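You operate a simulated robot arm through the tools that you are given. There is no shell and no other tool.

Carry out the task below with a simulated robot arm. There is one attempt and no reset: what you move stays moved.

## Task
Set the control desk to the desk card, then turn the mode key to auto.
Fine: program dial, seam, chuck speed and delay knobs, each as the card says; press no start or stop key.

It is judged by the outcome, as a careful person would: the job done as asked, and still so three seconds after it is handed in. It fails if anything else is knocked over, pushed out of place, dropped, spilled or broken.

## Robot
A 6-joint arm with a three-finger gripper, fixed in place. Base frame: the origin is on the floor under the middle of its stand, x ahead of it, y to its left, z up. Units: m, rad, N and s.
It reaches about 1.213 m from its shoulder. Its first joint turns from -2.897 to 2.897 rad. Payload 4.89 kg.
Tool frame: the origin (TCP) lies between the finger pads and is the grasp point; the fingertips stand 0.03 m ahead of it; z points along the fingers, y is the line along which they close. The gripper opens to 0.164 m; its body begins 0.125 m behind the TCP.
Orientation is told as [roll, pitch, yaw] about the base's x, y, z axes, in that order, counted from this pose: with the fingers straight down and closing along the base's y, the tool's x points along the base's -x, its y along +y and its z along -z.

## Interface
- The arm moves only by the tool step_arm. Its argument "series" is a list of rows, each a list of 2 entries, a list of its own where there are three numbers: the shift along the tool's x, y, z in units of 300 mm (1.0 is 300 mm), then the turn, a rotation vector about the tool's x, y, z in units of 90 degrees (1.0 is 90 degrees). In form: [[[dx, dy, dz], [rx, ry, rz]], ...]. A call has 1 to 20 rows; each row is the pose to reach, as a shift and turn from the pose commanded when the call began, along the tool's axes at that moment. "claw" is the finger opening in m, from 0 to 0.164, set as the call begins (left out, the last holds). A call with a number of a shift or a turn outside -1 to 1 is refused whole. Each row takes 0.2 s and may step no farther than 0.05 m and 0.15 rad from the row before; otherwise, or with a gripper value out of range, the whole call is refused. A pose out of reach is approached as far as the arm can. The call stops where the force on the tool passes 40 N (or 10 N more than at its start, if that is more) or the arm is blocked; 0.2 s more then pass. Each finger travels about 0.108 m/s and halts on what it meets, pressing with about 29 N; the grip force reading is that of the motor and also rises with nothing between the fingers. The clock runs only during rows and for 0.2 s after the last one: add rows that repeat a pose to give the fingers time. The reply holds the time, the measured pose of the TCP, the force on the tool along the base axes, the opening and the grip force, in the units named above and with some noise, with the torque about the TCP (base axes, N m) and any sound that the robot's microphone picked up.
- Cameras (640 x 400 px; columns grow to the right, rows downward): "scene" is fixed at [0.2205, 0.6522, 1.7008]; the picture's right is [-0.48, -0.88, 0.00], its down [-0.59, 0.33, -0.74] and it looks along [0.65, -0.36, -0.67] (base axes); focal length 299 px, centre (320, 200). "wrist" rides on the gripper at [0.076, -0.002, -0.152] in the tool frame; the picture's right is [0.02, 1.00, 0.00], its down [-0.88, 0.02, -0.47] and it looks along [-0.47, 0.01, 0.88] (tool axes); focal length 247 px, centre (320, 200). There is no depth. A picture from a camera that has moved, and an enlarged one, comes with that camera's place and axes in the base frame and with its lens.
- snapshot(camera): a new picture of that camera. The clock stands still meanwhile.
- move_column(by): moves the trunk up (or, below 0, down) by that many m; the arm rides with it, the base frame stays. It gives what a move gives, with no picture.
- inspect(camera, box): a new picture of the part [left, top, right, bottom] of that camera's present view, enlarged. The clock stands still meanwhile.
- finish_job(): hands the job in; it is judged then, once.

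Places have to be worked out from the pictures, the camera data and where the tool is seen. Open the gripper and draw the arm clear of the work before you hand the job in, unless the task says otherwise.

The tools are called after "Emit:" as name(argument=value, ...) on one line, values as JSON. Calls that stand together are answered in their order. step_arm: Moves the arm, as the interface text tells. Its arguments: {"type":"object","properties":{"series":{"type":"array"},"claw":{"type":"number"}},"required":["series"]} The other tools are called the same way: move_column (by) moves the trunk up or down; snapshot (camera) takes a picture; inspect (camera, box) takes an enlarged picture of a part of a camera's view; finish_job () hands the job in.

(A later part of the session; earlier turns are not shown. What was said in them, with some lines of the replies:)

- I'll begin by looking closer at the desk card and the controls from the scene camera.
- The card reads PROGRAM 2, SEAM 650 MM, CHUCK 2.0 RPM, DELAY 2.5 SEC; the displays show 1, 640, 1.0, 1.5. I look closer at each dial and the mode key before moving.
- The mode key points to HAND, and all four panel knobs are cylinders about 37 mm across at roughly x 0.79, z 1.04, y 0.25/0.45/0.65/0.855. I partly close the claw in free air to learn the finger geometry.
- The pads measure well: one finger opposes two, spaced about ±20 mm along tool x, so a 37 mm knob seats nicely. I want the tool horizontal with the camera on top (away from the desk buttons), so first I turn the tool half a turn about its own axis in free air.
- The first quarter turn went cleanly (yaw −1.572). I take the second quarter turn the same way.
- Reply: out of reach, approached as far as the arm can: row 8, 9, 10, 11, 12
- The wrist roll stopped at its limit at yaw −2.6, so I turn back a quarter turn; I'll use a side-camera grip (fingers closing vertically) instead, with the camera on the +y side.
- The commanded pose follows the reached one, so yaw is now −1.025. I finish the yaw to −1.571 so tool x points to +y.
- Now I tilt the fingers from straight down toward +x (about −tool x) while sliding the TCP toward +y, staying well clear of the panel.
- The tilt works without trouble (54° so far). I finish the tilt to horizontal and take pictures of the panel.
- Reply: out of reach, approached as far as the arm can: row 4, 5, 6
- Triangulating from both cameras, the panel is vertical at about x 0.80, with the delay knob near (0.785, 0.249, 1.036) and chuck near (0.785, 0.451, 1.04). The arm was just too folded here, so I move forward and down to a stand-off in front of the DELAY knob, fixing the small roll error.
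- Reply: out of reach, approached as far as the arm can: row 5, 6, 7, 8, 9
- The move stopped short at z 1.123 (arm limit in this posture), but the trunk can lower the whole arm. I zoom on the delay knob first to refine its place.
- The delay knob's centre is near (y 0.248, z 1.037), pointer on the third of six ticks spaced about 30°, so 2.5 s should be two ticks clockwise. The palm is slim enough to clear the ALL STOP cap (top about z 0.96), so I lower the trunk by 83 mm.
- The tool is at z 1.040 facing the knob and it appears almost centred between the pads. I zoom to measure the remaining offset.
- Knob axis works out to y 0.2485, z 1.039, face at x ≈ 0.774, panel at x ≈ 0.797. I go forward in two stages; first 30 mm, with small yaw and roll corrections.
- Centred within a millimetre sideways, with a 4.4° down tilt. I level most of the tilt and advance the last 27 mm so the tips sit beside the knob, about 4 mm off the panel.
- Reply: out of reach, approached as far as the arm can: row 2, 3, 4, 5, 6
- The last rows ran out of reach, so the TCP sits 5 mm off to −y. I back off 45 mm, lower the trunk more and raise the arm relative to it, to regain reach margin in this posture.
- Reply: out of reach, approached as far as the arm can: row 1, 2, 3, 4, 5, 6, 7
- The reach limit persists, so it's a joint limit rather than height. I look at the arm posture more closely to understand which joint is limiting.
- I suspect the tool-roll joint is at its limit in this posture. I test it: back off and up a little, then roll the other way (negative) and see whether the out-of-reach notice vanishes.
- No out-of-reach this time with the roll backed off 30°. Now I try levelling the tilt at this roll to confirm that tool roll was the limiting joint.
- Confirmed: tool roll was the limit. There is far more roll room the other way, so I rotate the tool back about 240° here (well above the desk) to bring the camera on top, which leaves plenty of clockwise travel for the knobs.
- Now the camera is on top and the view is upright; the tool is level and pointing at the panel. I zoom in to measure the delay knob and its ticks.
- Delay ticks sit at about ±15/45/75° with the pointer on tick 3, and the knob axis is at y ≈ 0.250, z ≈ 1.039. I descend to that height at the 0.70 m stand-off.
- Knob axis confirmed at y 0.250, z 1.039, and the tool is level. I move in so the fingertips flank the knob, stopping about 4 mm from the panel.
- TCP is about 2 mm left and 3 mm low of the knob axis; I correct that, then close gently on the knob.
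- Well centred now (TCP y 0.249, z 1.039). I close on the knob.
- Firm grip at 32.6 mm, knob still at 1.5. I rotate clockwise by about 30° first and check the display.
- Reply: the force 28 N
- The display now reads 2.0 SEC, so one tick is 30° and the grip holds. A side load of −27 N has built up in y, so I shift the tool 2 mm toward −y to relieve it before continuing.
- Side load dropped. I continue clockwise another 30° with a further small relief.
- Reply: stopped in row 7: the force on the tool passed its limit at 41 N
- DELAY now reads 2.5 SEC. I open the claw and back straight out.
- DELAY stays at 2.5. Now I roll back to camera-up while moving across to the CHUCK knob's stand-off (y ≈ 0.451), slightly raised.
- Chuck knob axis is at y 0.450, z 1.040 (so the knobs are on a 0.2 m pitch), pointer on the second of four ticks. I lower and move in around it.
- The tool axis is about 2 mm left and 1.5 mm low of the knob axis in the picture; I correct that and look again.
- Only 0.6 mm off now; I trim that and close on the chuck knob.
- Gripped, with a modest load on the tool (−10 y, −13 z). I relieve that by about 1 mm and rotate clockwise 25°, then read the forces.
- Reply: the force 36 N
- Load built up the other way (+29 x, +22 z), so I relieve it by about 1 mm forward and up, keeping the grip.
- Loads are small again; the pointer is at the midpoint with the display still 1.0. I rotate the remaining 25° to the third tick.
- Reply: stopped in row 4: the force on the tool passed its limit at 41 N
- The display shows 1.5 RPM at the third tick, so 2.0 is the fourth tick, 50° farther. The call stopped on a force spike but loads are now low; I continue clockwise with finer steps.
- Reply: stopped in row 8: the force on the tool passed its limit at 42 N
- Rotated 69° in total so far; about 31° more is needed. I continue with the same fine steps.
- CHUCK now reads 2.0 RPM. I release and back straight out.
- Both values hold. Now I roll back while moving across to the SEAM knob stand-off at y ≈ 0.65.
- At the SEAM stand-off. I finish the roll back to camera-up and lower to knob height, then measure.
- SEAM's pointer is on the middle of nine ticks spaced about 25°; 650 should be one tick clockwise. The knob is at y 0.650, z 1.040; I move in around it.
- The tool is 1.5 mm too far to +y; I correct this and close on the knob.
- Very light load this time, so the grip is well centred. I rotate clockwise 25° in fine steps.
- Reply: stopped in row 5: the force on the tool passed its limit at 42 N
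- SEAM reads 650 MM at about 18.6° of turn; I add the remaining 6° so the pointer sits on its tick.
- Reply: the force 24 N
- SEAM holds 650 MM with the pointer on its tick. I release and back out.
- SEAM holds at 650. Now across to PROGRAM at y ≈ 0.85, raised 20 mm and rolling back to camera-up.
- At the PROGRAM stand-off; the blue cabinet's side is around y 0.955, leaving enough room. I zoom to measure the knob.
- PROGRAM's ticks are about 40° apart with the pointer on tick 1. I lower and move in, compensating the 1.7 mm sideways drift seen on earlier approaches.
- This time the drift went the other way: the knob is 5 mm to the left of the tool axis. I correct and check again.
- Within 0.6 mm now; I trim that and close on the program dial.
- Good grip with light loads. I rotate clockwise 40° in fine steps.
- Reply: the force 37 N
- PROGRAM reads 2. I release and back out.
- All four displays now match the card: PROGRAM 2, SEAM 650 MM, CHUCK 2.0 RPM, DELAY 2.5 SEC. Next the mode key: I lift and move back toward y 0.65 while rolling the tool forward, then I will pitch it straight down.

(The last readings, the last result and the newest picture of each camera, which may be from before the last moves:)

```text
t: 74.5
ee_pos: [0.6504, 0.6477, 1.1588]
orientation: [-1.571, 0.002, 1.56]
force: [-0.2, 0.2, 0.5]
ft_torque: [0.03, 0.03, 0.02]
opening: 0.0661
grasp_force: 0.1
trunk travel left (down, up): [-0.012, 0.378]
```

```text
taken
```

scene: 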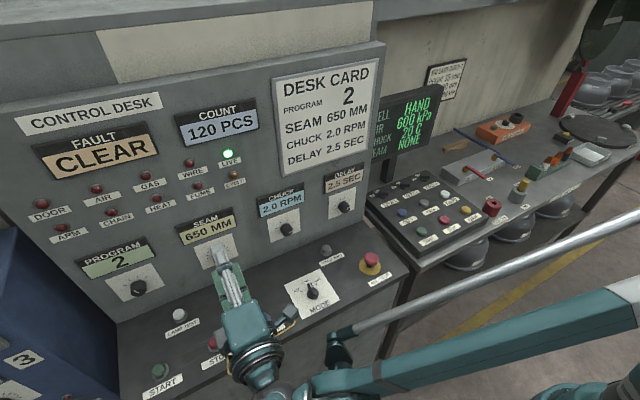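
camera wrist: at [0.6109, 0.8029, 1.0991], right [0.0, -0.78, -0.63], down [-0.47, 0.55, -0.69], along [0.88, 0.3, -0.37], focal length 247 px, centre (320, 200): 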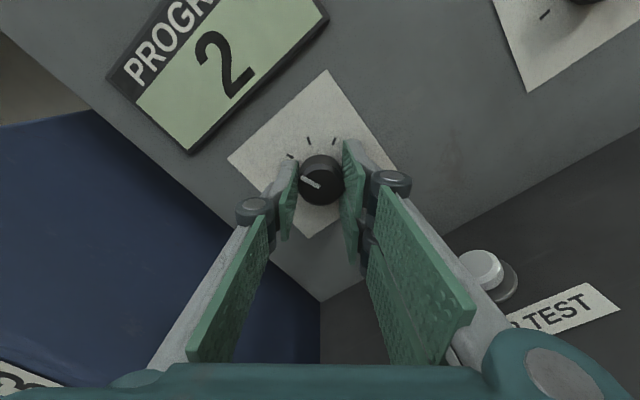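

Now I pitch the tool straight down while moving across to above the mode key (y ≈ 0.453), staying about 0.2 m above the desk.

Emit:
step_arm(series=[[[0.06, -0.01, -0.007], [-0.09, 0, 0]], [[0.12, -0.02, -0.014], [-0.18, 0, 0]], [[0.18, -0.03, -0.02], [-0.27, 0, 0]], [[0.24, -0.04, -0.027], [-0.36, 0, 0]], [[0.3, -0.05, -0.033], [-0.45, 0, 0]], [[0.36, -0.06, -0.04], [-0.54, 0, 0]], [[0.42, -0.07, -0.047], [-0.63, 0, 0]], [[0.48, -0.08, -0.053], [-0.72, 0, 0]], [[0.54, -0.09, -0.06], [-0.81, 0, 0]], [[0.6, -0.1, -0.067], [-0.9, 0, 0]], [[0.65, -0.1, -0.073], [-0.99, 0, 0]], [[0.65, -0.1, -0.073], [-1.0, 0, 0]]])

Emit:
snapshot(camera="scene")

Emit:
snapshot(camera="wrist")

```text
t: 77.1
ee_pos: [0.6217, 0.4573, 1.1898]
orientation: [0.001, -0.001, 1.571]
force: [-1.1, -0.2, -0.3]
ft_torque: [-0.04, -0.1, 0.01]
opening: 0.0661
grasp_force: 0.1
trunk travel left (down, up): [-0.012, 0.378]
```

```text
taken
```

scene: 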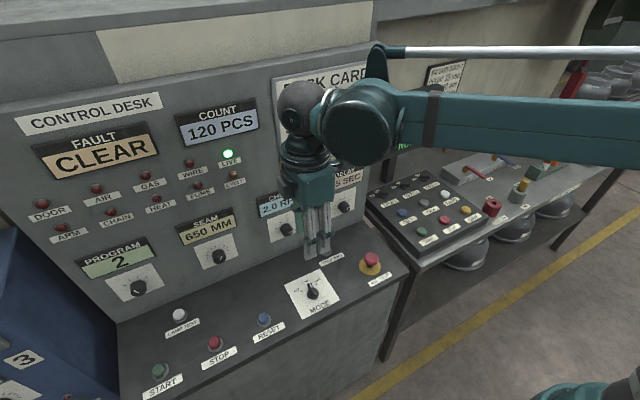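

```text
taken
camera wrist: at [0.6227, 0.3805, 1.3424], right [-1.0, -0.02, 0.0], down [-0.02, 0.88, 0.47], along [-0.01, 0.47, -0.88], focal length 247 px, centre (320, 200)
```

wrist: 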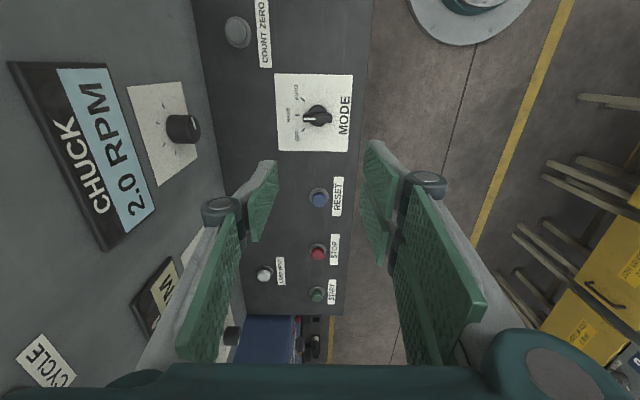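

The tool is straight down above the mode key. I rotate it a quarter turn (yaw 0) so the fingers close across the key's bar.

Emit:
step_arm(series=[[[0, 0, 0], [0, 0, 0.09]], [[0.005, -0.004, 0], [0, 0, 0.18]], [[0.01, -0.008, 0], [0, 0, 0.27]], [[0.015, -0.012, 0], [0, 0, 0.36]], [[0.02, -0.016, 0], [0, 0, 0.45]], [[0.023, -0.02, 0], [0, 0, 0.54]], [[0.023, -0.02, 0], [0, 0, 0.63]], [[0.023, -0.02, 0], [0, 0, 0.72]], [[0.023, -0.02, 0], [0, 0, 0.81]], [[0.023, -0.02, 0], [0, 0, 0.9]], [[0.023, -0.02, 0], [0, 0, 0.99]], [[0.023, -0.02, 0], [0, 0, 1.0]], [[0.023, -0.02, 0], [0, 0, 1.0]]])

Emit:
snapshot(camera="wrist")

Emit:
inspect(camera="wrist", box=[250, 80, 390, 180])

```text
t: 79.9
ee_pos: [0.6279, 0.4512, 1.1911]
orientation: [0.001, 0.0, -0.002]
force: [-0.2, -0.3, 0.1]
ft_torque: [0.03, 0.05, 0.0]
opening: 0.066
grasp_force: 0.0
trunk travel left (down, up): [-0.012, 0.378]
```

```text
taken
camera wrist: at [0.5508, 0.4493, 1.3419], right [-0.02, 1.0, 0.0], down [0.88, 0.02, 0.47], along [0.47, 0.01, -0.88], focal length 247 px, centre (320, 200)
```

wrist: 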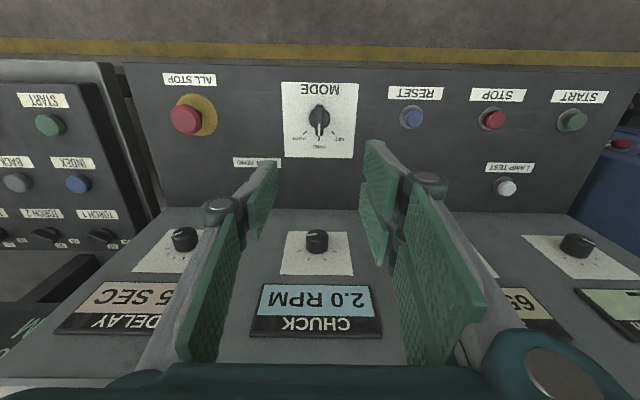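

```text
4.00 times, centred on (320, 130) of wrist
camera zoom: at [0.5508, 0.4493, 1.3419], right [-0.02, 1.0, 0.0], down [0.88, 0.02, 0.47], along [0.47, 0.01, -0.88], focal length 988 px, centre (320, 480)
```

zoom: 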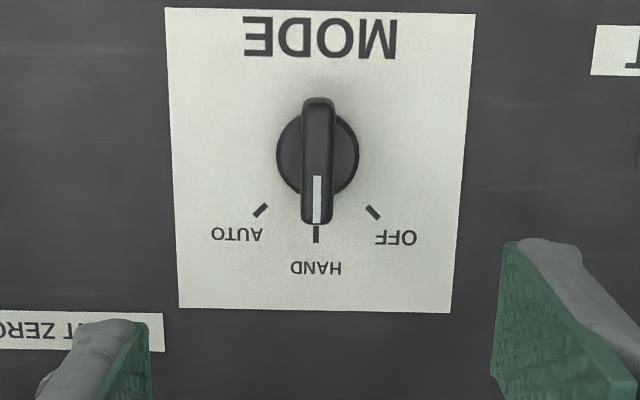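

Key bar lies along x at about (0.624, 0.450), pointing to HAND, with AUTO 45° clockwise. I descend to TCP z 1.05 for a closer look and a height estimate.

Emit:
step_arm(series=[[[0.003, -0.002, 0.12], [0, 0, 0]], [[0.006, -0.003, 0.24], [0, 0, 0]], [[0.009, -0.004, 0.36], [0, 0, 0]], [[0.01, -0.005, 0.467], [0, 0, 0]], [[0.01, -0.005, 0.467], [0, 0, 0]]])

Emit:
inspect(camera="wrist", box=[220, 80, 420, 220])

Emit:
inspect(camera="scene", box=[240, 210, 400, 330])

```text
t: 81.1
ee_pos: [0.6267, 0.4517, 1.0509]
orientation: [0.0, -0.001, 0.0]
force: [-0.5, -0.6, -0.7]
ft_torque: [0.0, -0.02, -0.02]
opening: 0.0659
grasp_force: 0.2
trunk travel left (down, up): [-0.012, 0.378]
```

```text
2.86 times, centred on (320, 150) of wrist
camera zoom: at [0.5486, 0.4486, 1.2027], right [-0.02, 1.0, 0.0], down [0.88, 0.02, 0.47], along [0.47, 0.01, -0.88], focal length 706 px, centre (320, 343)
```

zoom: 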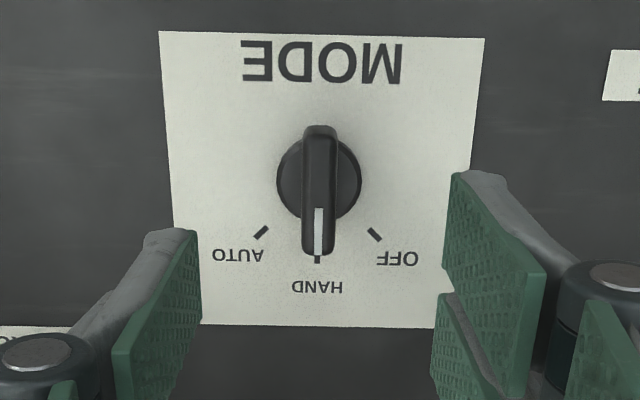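

```text
3.33 times, centred on (320, 270) of scene
camera zoom: at [0.2205, 0.6522, 1.7008], right [-0.48, -0.88, 0.0], down [-0.59, 0.33, -0.74], along [0.65, -0.36, -0.67], focal length 998 px, centre (320, -33)
```

zoom: 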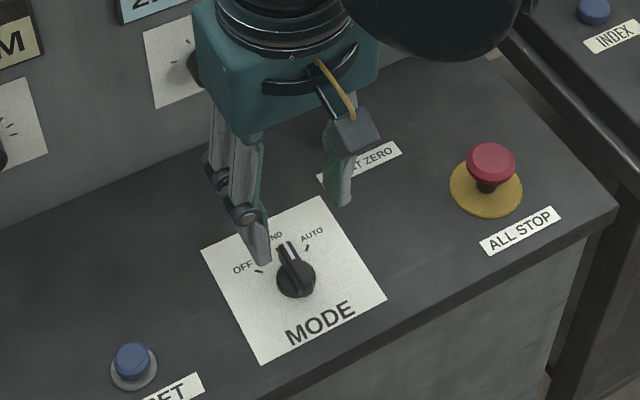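

Desk surface is at z ≈ 0.919, the bar's top at z ≈ 0.943, spanning x 0.600–0.648 about an axis near (0.6225, 0.4495). I descend to just above the bar to verify alignment.

Emit:
step_arm(series=[[[0.003, -0.001, 0.06], [0, 0, 0]], [[0.005, -0.002, 0.12], [0, 0, 0]], [[0.007, -0.0037, 0.18], [0, 0, 0]], [[0.007, -0.0037, 0.22], [0, 0, 0]], [[0.007, -0.0037, 0.22], [0, 0, 0]]])

Emit:
inspect(camera="wrist", box=[220, 80, 420, 220])

Emit:
inspect(camera="scene", box=[240, 210, 400, 330])

```text
t: 82.3
ee_pos: [0.6241, 0.4502, 0.9832]
orientation: [0.001, 0.0, 0.0]
force: [0.8, -0.3, -0.3]
ft_torque: [0.02, -0.02, 0.0]
opening: 0.0662
grasp_force: 0.1
trunk travel left (down, up): [-0.012, 0.378]
```

```text
2.86 times, centred on (320, 150) of wrist
camera zoom: at [0.5469, 0.4483, 1.1362], right [-0.02, 1.0, 0.0], down [0.88, 0.02, 0.47], along [0.47, 0.01, -0.88], focal length 706 px, centre (320, 343)
```

zoom: 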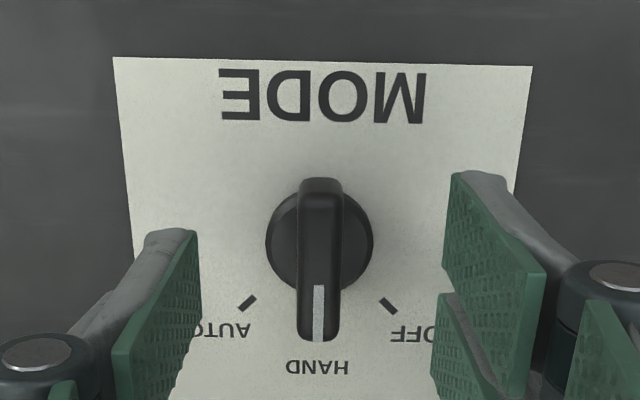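

```text
3.33 times, centred on (320, 270) of scene
camera zoom: at [0.2205, 0.6522, 1.7008], right [-0.48, -0.88, 0.0], down [-0.59, 0.33, -0.74], along [0.65, -0.36, -0.67], focal length 998 px, centre (320, -33)
```

zoom: 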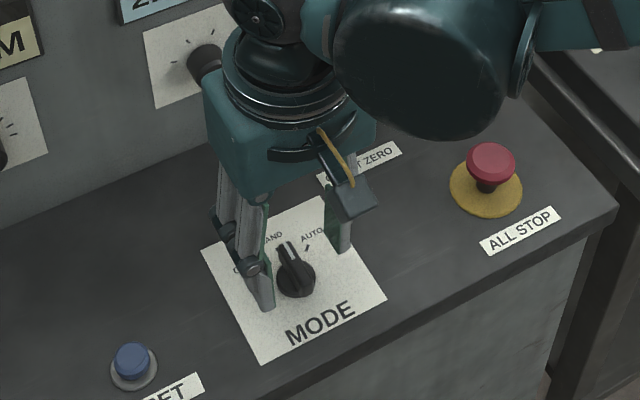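

Aligned to within a millimetre. I lower so the fingertips are beside the bar (tips at about z 0.932, above the desk at 0.919).

Emit:
step_arm(series=[[[0.002, -0.002, 0.035], [0, 0, 0]], [[0.003, -0.002, 0.073], [0, 0, 0]], [[0.003, -0.002, 0.073], [0, 0, 0]]])

Emit:
inspect(camera="wrist", box=[220, 80, 420, 220])

Emit:
inspect(camera="scene", box=[270, 240, 370, 320])

```text
t: 83.1
ee_pos: [0.6241, 0.4487, 0.9626]
orientation: [0.0, 0.0, 0.0]
force: [0.0, -0.7, 0.7]
ft_torque: [-0.02, -0.02, 0.01]
opening: 0.0657
grasp_force: 0.1
trunk travel left (down, up): [-0.012, 0.378]
```

```text
2.86 times, centred on (320, 150) of wrist
camera zoom: at [0.5467, 0.4461, 1.114], right [-0.02, 1.0, 0.0], down [0.88, 0.02, 0.47], along [0.47, 0.01, -0.88], focal length 706 px, centre (320, 343)
```

zoom: 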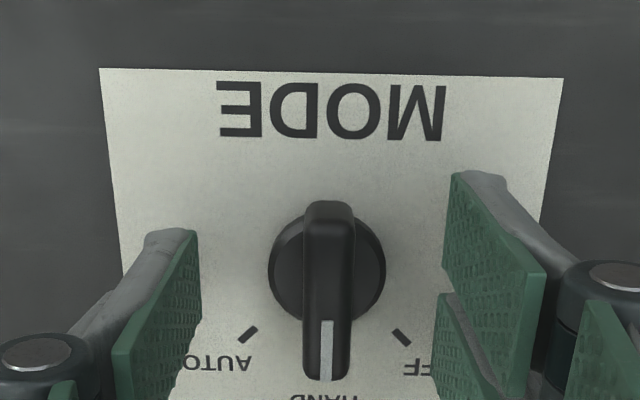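

```text
5.00 times, centred on (320, 280) of scene
camera zoom: at [0.2205, 0.6522, 1.7008], right [-0.48, -0.88, 0.0], down [-0.59, 0.33, -0.74], along [0.65, -0.36, -0.67], focal length 1497 px, centre (320, -200)
```

zoom: 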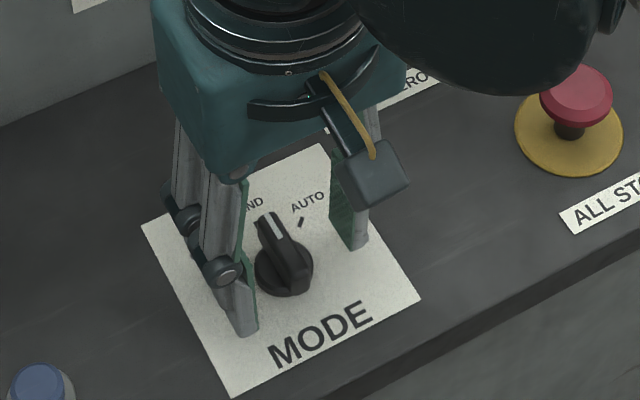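

I correct 1.5 mm in +y and 1 mm in −x, then close on the bar.

Emit:
step_arm(series=[[[0.003, 0.005, 0], [0, 0, 0]], [[0.003, 0.005, 0], [0, 0, 0]]])

Emit:
step_arm(series=[[[0, 0, 0], [0, 0, 0]], [[0, 0, 0], [0, 0, 0]], [[0, 0, 0], [0, 0, 0]], [[0, 0, 0], [0, 0, 0]]], claw=0.004)

Emit:
inspect(camera="wrist", box=[220, 80, 420, 220])

```text
t: 83.7
ee_pos: [0.6217, 0.45, 0.9608]
orientation: [0.001, -0.001, 0.0]
force: [-0.6, -0.4, -0.2]
ft_torque: [0.0, -0.01, -0.01]
opening: 0.0661
grasp_force: 0.1
trunk travel left (down, up): [-0.012, 0.378]
```

```text
t: 84.7
ee_pos: [0.6226, 0.4501, 0.9605]
orientation: [-0.001, 0.001, 0.0]
force: [1.3, 16.9, 1.3]
ft_torque: [0.46, 0.06, 0.09]
opening: 0.0128
grasp_force: 44.9
trunk travel left (down, up): [-0.012, 0.378]
```

```text
2.86 times, centred on (320, 150) of wrist
camera zoom: at [0.5449, 0.4481, 1.1132], right [-0.02, 1.0, 0.0], down [0.88, 0.02, 0.47], along [0.47, 0.01, -0.88], focal length 706 px, centre (320, 343)
```

zoom: 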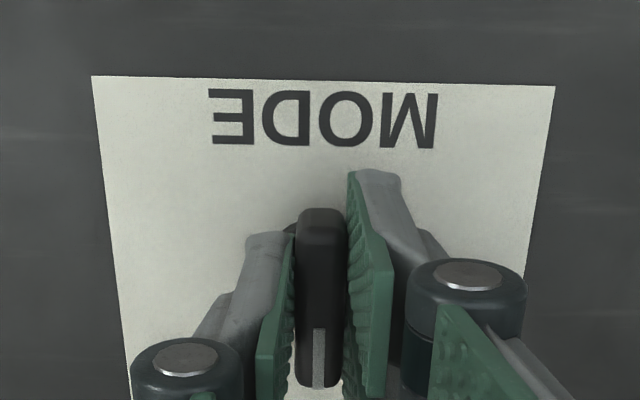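

The bar is gripped (12.8 mm). I relieve the +17 N side load by about 1 mm, then rotate clockwise toward AUTO in fine steps.

Emit:
step_arm(series=[[[0, 0.003, 0], [0, 0, 0]], [[0, 0.003, 0], [0, 0, 0.05]], [[0, 0.003, 0], [0, 0, 0.1]], [[0, 0.003, 0], [0, 0, 0.15]], [[0, 0.003, 0], [0, 0, 0.2]], [[0, 0.003, 0], [0, 0, 0.25]], [[0, 0.003, 0], [0, 0, 0.3]], [[0, 0.003, 0], [0, 0, 0.35]], [[0, 0.003, 0], [0, 0, 0.4]], [[0, 0.003, 0], [0, 0, 0.45]], [[0, 0.003, 0], [0, 0, 0.5]], [[0, 0.003, 0], [0, 0, 0.5]]])

Emit:
snapshot(camera="wrist")

Emit:
inspect(camera="scene", box=[240, 210, 400, 330])

```text
t: 86.6
ee_pos: [0.6229, 0.4523, 0.9611]
orientation: [0.003, 0.001, -0.575]
force: [3.1, 9.5, -2.2]
ft_torque: [0.23, -0.18, 0.01]
opening: 0.0126
grasp_force: 45.1
trunk travel left (down, up): [-0.012, 0.378]
stopped in row 9: the force on the tool passed its limit at 42 N (the readings are from after the stop); the commanded pose is now the measured one
```

```text
taken
camera wrist: at [0.5564, 0.4911, 1.1131], right [0.52, 0.85, 0.0], down [0.75, -0.46, 0.47], along [0.4, -0.25, -0.88], focal length 247 px, centre (320, 200)
```

wrist: 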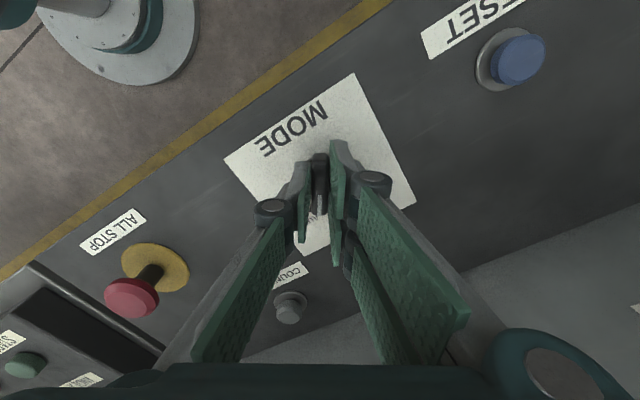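

```text
3.33 times, centred on (320, 270) of scene
camera zoom: at [0.2205, 0.6522, 1.7008], right [-0.48, -0.88, 0.0], down [-0.59, 0.33, -0.74], along [0.65, -0.36, -0.67], focal length 998 px, centre (320, -33)
```

zoom: 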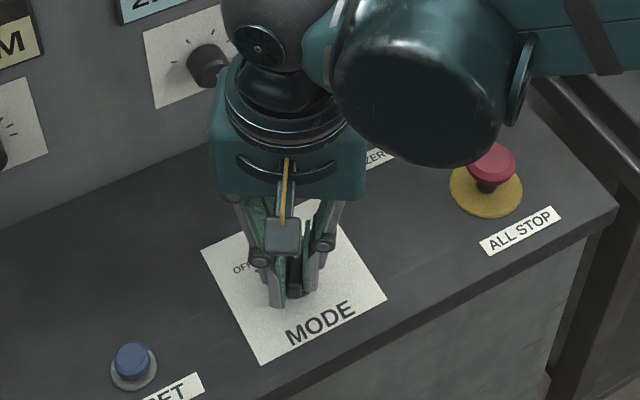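

Turned 33° so far with the bar following; load spikes stopped the call but are low now. I continue the last 12° to AUTO.

Emit:
step_arm(series=[[[0, 0, 0], [0, 0, 0.035]], [[0, 0, 0], [0, 0, 0.07]], [[0, 0, 0], [0, 0, 0.105]], [[0, 0, 0], [0, 0, 0.136]], [[0, 0, 0], [0, 0, 0.136]]])

Emit:
inspect(camera="wrist", box=[220, 80, 420, 260])

Emit:
snapshot(camera="scene")

```text
t: 87.8
ee_pos: [0.6227, 0.4522, 0.9605]
orientation: [0.005, 0.001, -0.786]
force: [0.5, 8.1, 3.2]
ft_torque: [-0.01, -0.39, 0.12]
opening: 0.0128
grasp_force: 44.4
trunk travel left (down, up): [-0.012, 0.378]
stopped in row 5: the force on the tool passed its limit at 41 N (the readings are from after the stop); the commanded pose is now the measured one
```

```text
2.22 times, centred on (320, 170) of wrist
camera zoom: at [0.5666, 0.5043, 1.1131], right [0.69, 0.72, 0.0], down [0.63, -0.61, 0.47], along [0.34, -0.33, -0.88], focal length 549 px, centre (320, 267)
```

zoom: 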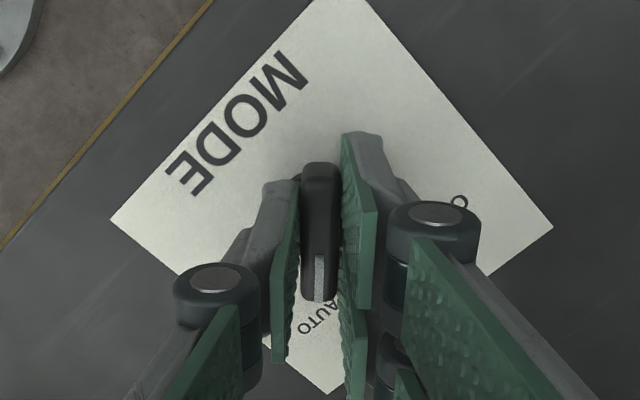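

```text
taken
```

scene: 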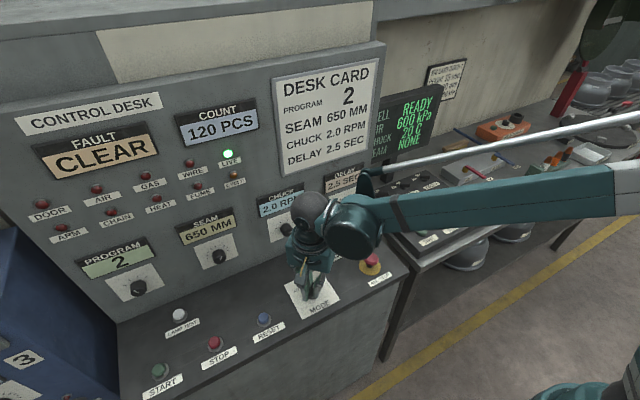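

The cell screen changed from HAND to READY and the bar points at AUTO. I open the claw and lift straight up off the key.

Emit:
step_arm(series=[[[0, 0, 0], [0, 0, 0]], [[0, 0, 0], [0, 0, 0]], [[0, 0, 0], [0, 0, 0]], [[0, 0, -0.06], [0, 0, 0]], [[0, 0, -0.16], [0, 0, 0]], [[0, 0, -0.3], [0, 0, 0]], [[0, 0, -0.45], [0, 0, 0]], [[0, 0, -0.6], [0, 0, 0]], [[0, 0, -0.7], [0, 0, 0]], [[0, 0, -0.7], [0, 0, 0]]], claw=0.066)

Emit:
snapshot(camera="wrist")

Emit:
snapshot(camera="scene")

```text
t: 90.0
ee_pos: [0.6231, 0.4483, 1.1707]
orientation: [0.001, 0.001, -0.786]
force: [-0.1, -0.3, 0.4]
ft_torque: [-0.01, 0.0, 0.02]
opening: 0.0661
grasp_force: 0.0
trunk travel left (down, up): [-0.012, 0.378]
```

```text
taken
camera wrist: at [0.5664, 0.4999, 1.3218], right [0.69, 0.72, 0.0], down [0.63, -0.61, 0.47], along [0.34, -0.33, -0.88], focal length 247 px, centre (320, 200)
```

wrist: 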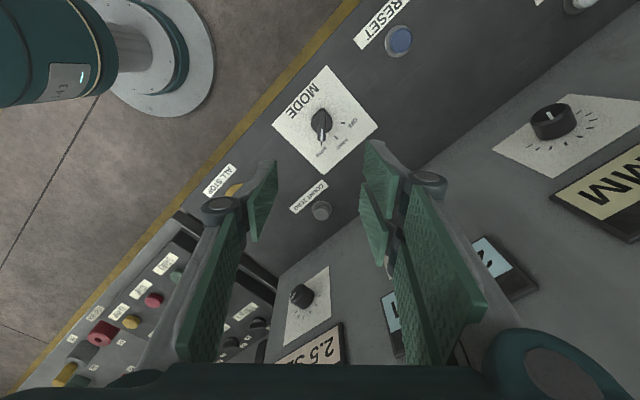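

```text
taken
```

scene: 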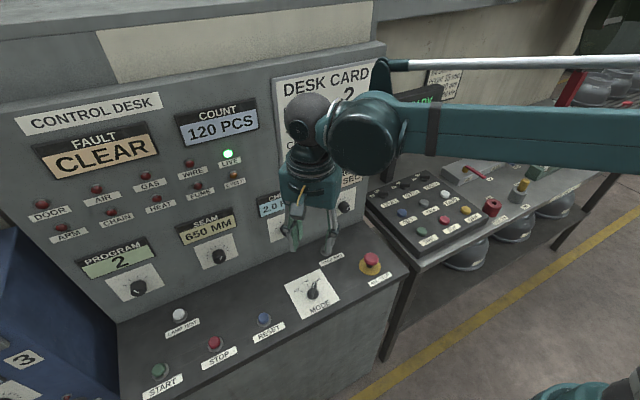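

The key is released, pointing to AUTO. I zoom on the key, and raise the trunk to draw the arm clear.

Emit:
inspect(camera="wrist", box=[265, 60, 385, 180])

Emit:
move_column(by=0.15)

```text
3.33 times, centred on (325, 120) of wrist
camera zoom: at [0.5664, 0.4999, 1.3218], right [0.69, 0.72, 0.0], down [0.63, -0.61, 0.47], along [0.34, -0.33, -0.88], focal length 823 px, centre (303, 467)
```

zoom: 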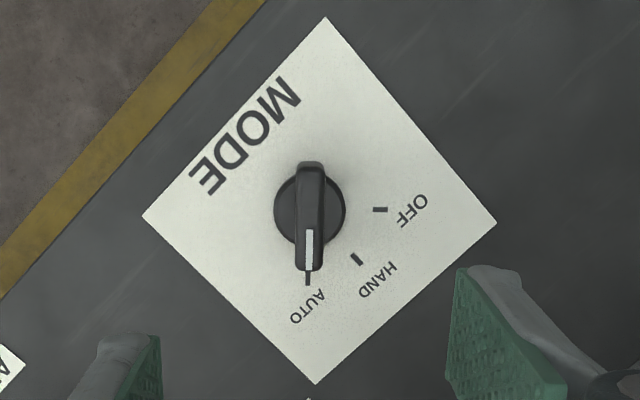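

```text
t: 91.8
ee_pos: [0.6227, 0.4462, 1.3193]
orientation: [0.0, 0.001, -0.787]
force: [0.1, -0.1, -0.2]
ft_torque: [0.0, 0.0, 0.01]
opening: 0.0661
grasp_force: 0.0
trunk travel left (down, up): [-0.162, 0.228]
```

The pointer sits exactly on AUTO. I draw the arm back toward its starting pose with the claw open, so the whole desk can be checked.

Emit:
step_arm(series=[[[-0.04, -0.094, 0], [0, 0, -0.0714]], [[-0.081, -0.189, 0], [0, 0, -0.143]], [[-0.121, -0.283, 0], [0, 0, -0.214]], [[-0.162, -0.377, 0], [0, 0, -0.286]], [[-0.202, -0.471, 0], [0, 0, -0.357]], [[-0.243, -0.566, 0], [0, 0, -0.429]], [[-0.283, -0.66, 0], [0, 0, -0.5]], [[-0.283, -0.66, 0], [0, 0, -0.5]]], claw=0.16)

Emit:
snapshot(camera="scene")

Emit:
inspect(camera="scene", box=[60, 160, 380, 360])

Emit:
snapshot(camera="wrist")

```text
t: 93.6
ee_pos: [0.5406, 0.2472, 1.3194]
orientation: [0.003, -0.002, -0.001]
force: [-0.9, -0.3, 0.1]
ft_torque: [0.08, -0.08, -0.02]
opening: 0.16
grasp_force: 0.0
trunk travel left (down, up): [-0.162, 0.228]
```

```text
taken
```

scene: 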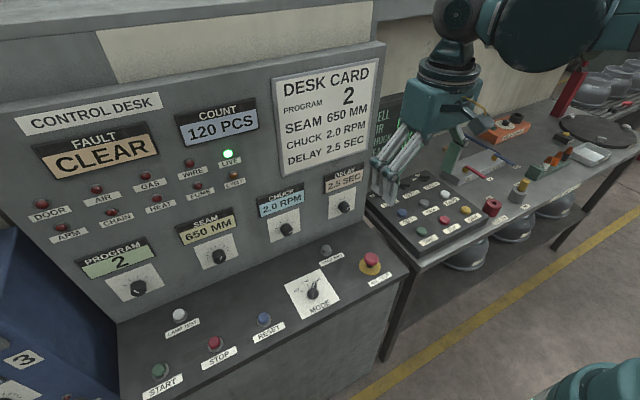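

```text
2.00 times, centred on (220, 260) of scene
camera zoom: at [0.2205, 0.6522, 1.7008], right [-0.48, -0.88, 0.0], down [-0.59, 0.33, -0.74], along [0.65, -0.36, -0.67], focal length 599 px, centre (520, 80)
```

zoom: 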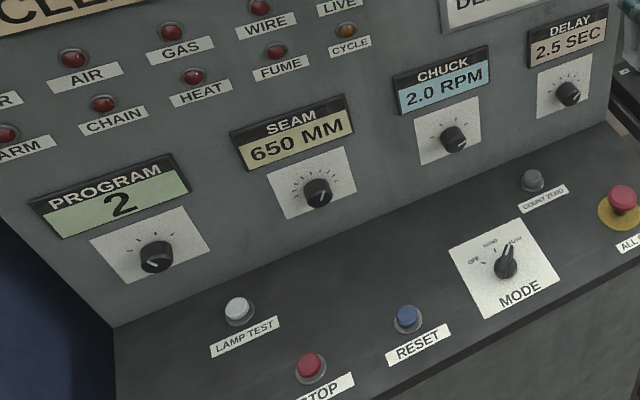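

```text
taken
camera wrist: at [0.4637, 0.2454, 1.4714], right [-0.02, 1.0, 0.0], down [0.88, 0.02, 0.47], along [0.47, 0.01, -0.88], focal length 247 px, centre (320, 200)
```

wrist: 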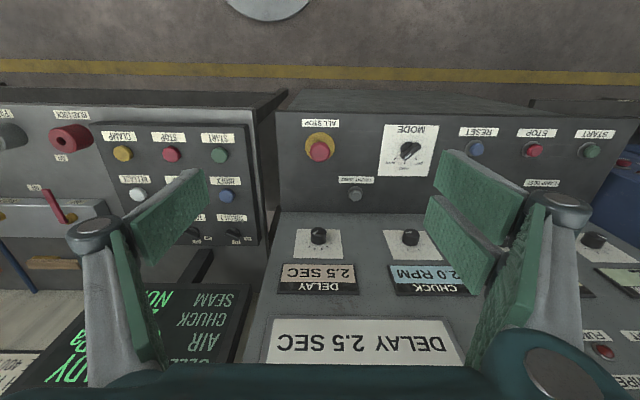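

Everything matches the card: PROGRAM 2, SEAM 650 MM, CHUCK 2.0 RPM and DELAY 2.5 SEC. The mode key is on AUTO, FAULT still reads CLEAR and COUNT is unchanged at 120 PCS. The claw is open and the arm is clear of the desk, so I hand the job in.

Emit:
finish_job()

```text
The job is handed in.
```

The control desk is set to the desk card and the mode key is on AUTO. I've handed the job in, and no result has come back yet.

| Control | Before | Now |
|---|---|---|
| Program | 1 | 2 |
| Seam | 640 MM | 650 MM |
| Chuck | 1.0 RPM | 2.0 RPM |
| Delay | 1.5 SEC | 2.5 SEC |
| Mode key | HAND | AUTO |

- **Order:** I set the four dials first and turned the mode key last. The cell screen then changed from HAND to READY.
- **Keys:** I pressed no start, stop or other keys. The fault display still reads CLEAR and the count is unchanged at 120 PCS.
- **Force stops:** The arm's force limit stopped it briefly several times while turning the delay, chuck, seam and mode controls. Every pointer still ended on its mark, and I saw no damage.
- **Arm:** The gripper is open and drawn back clear of the desk.
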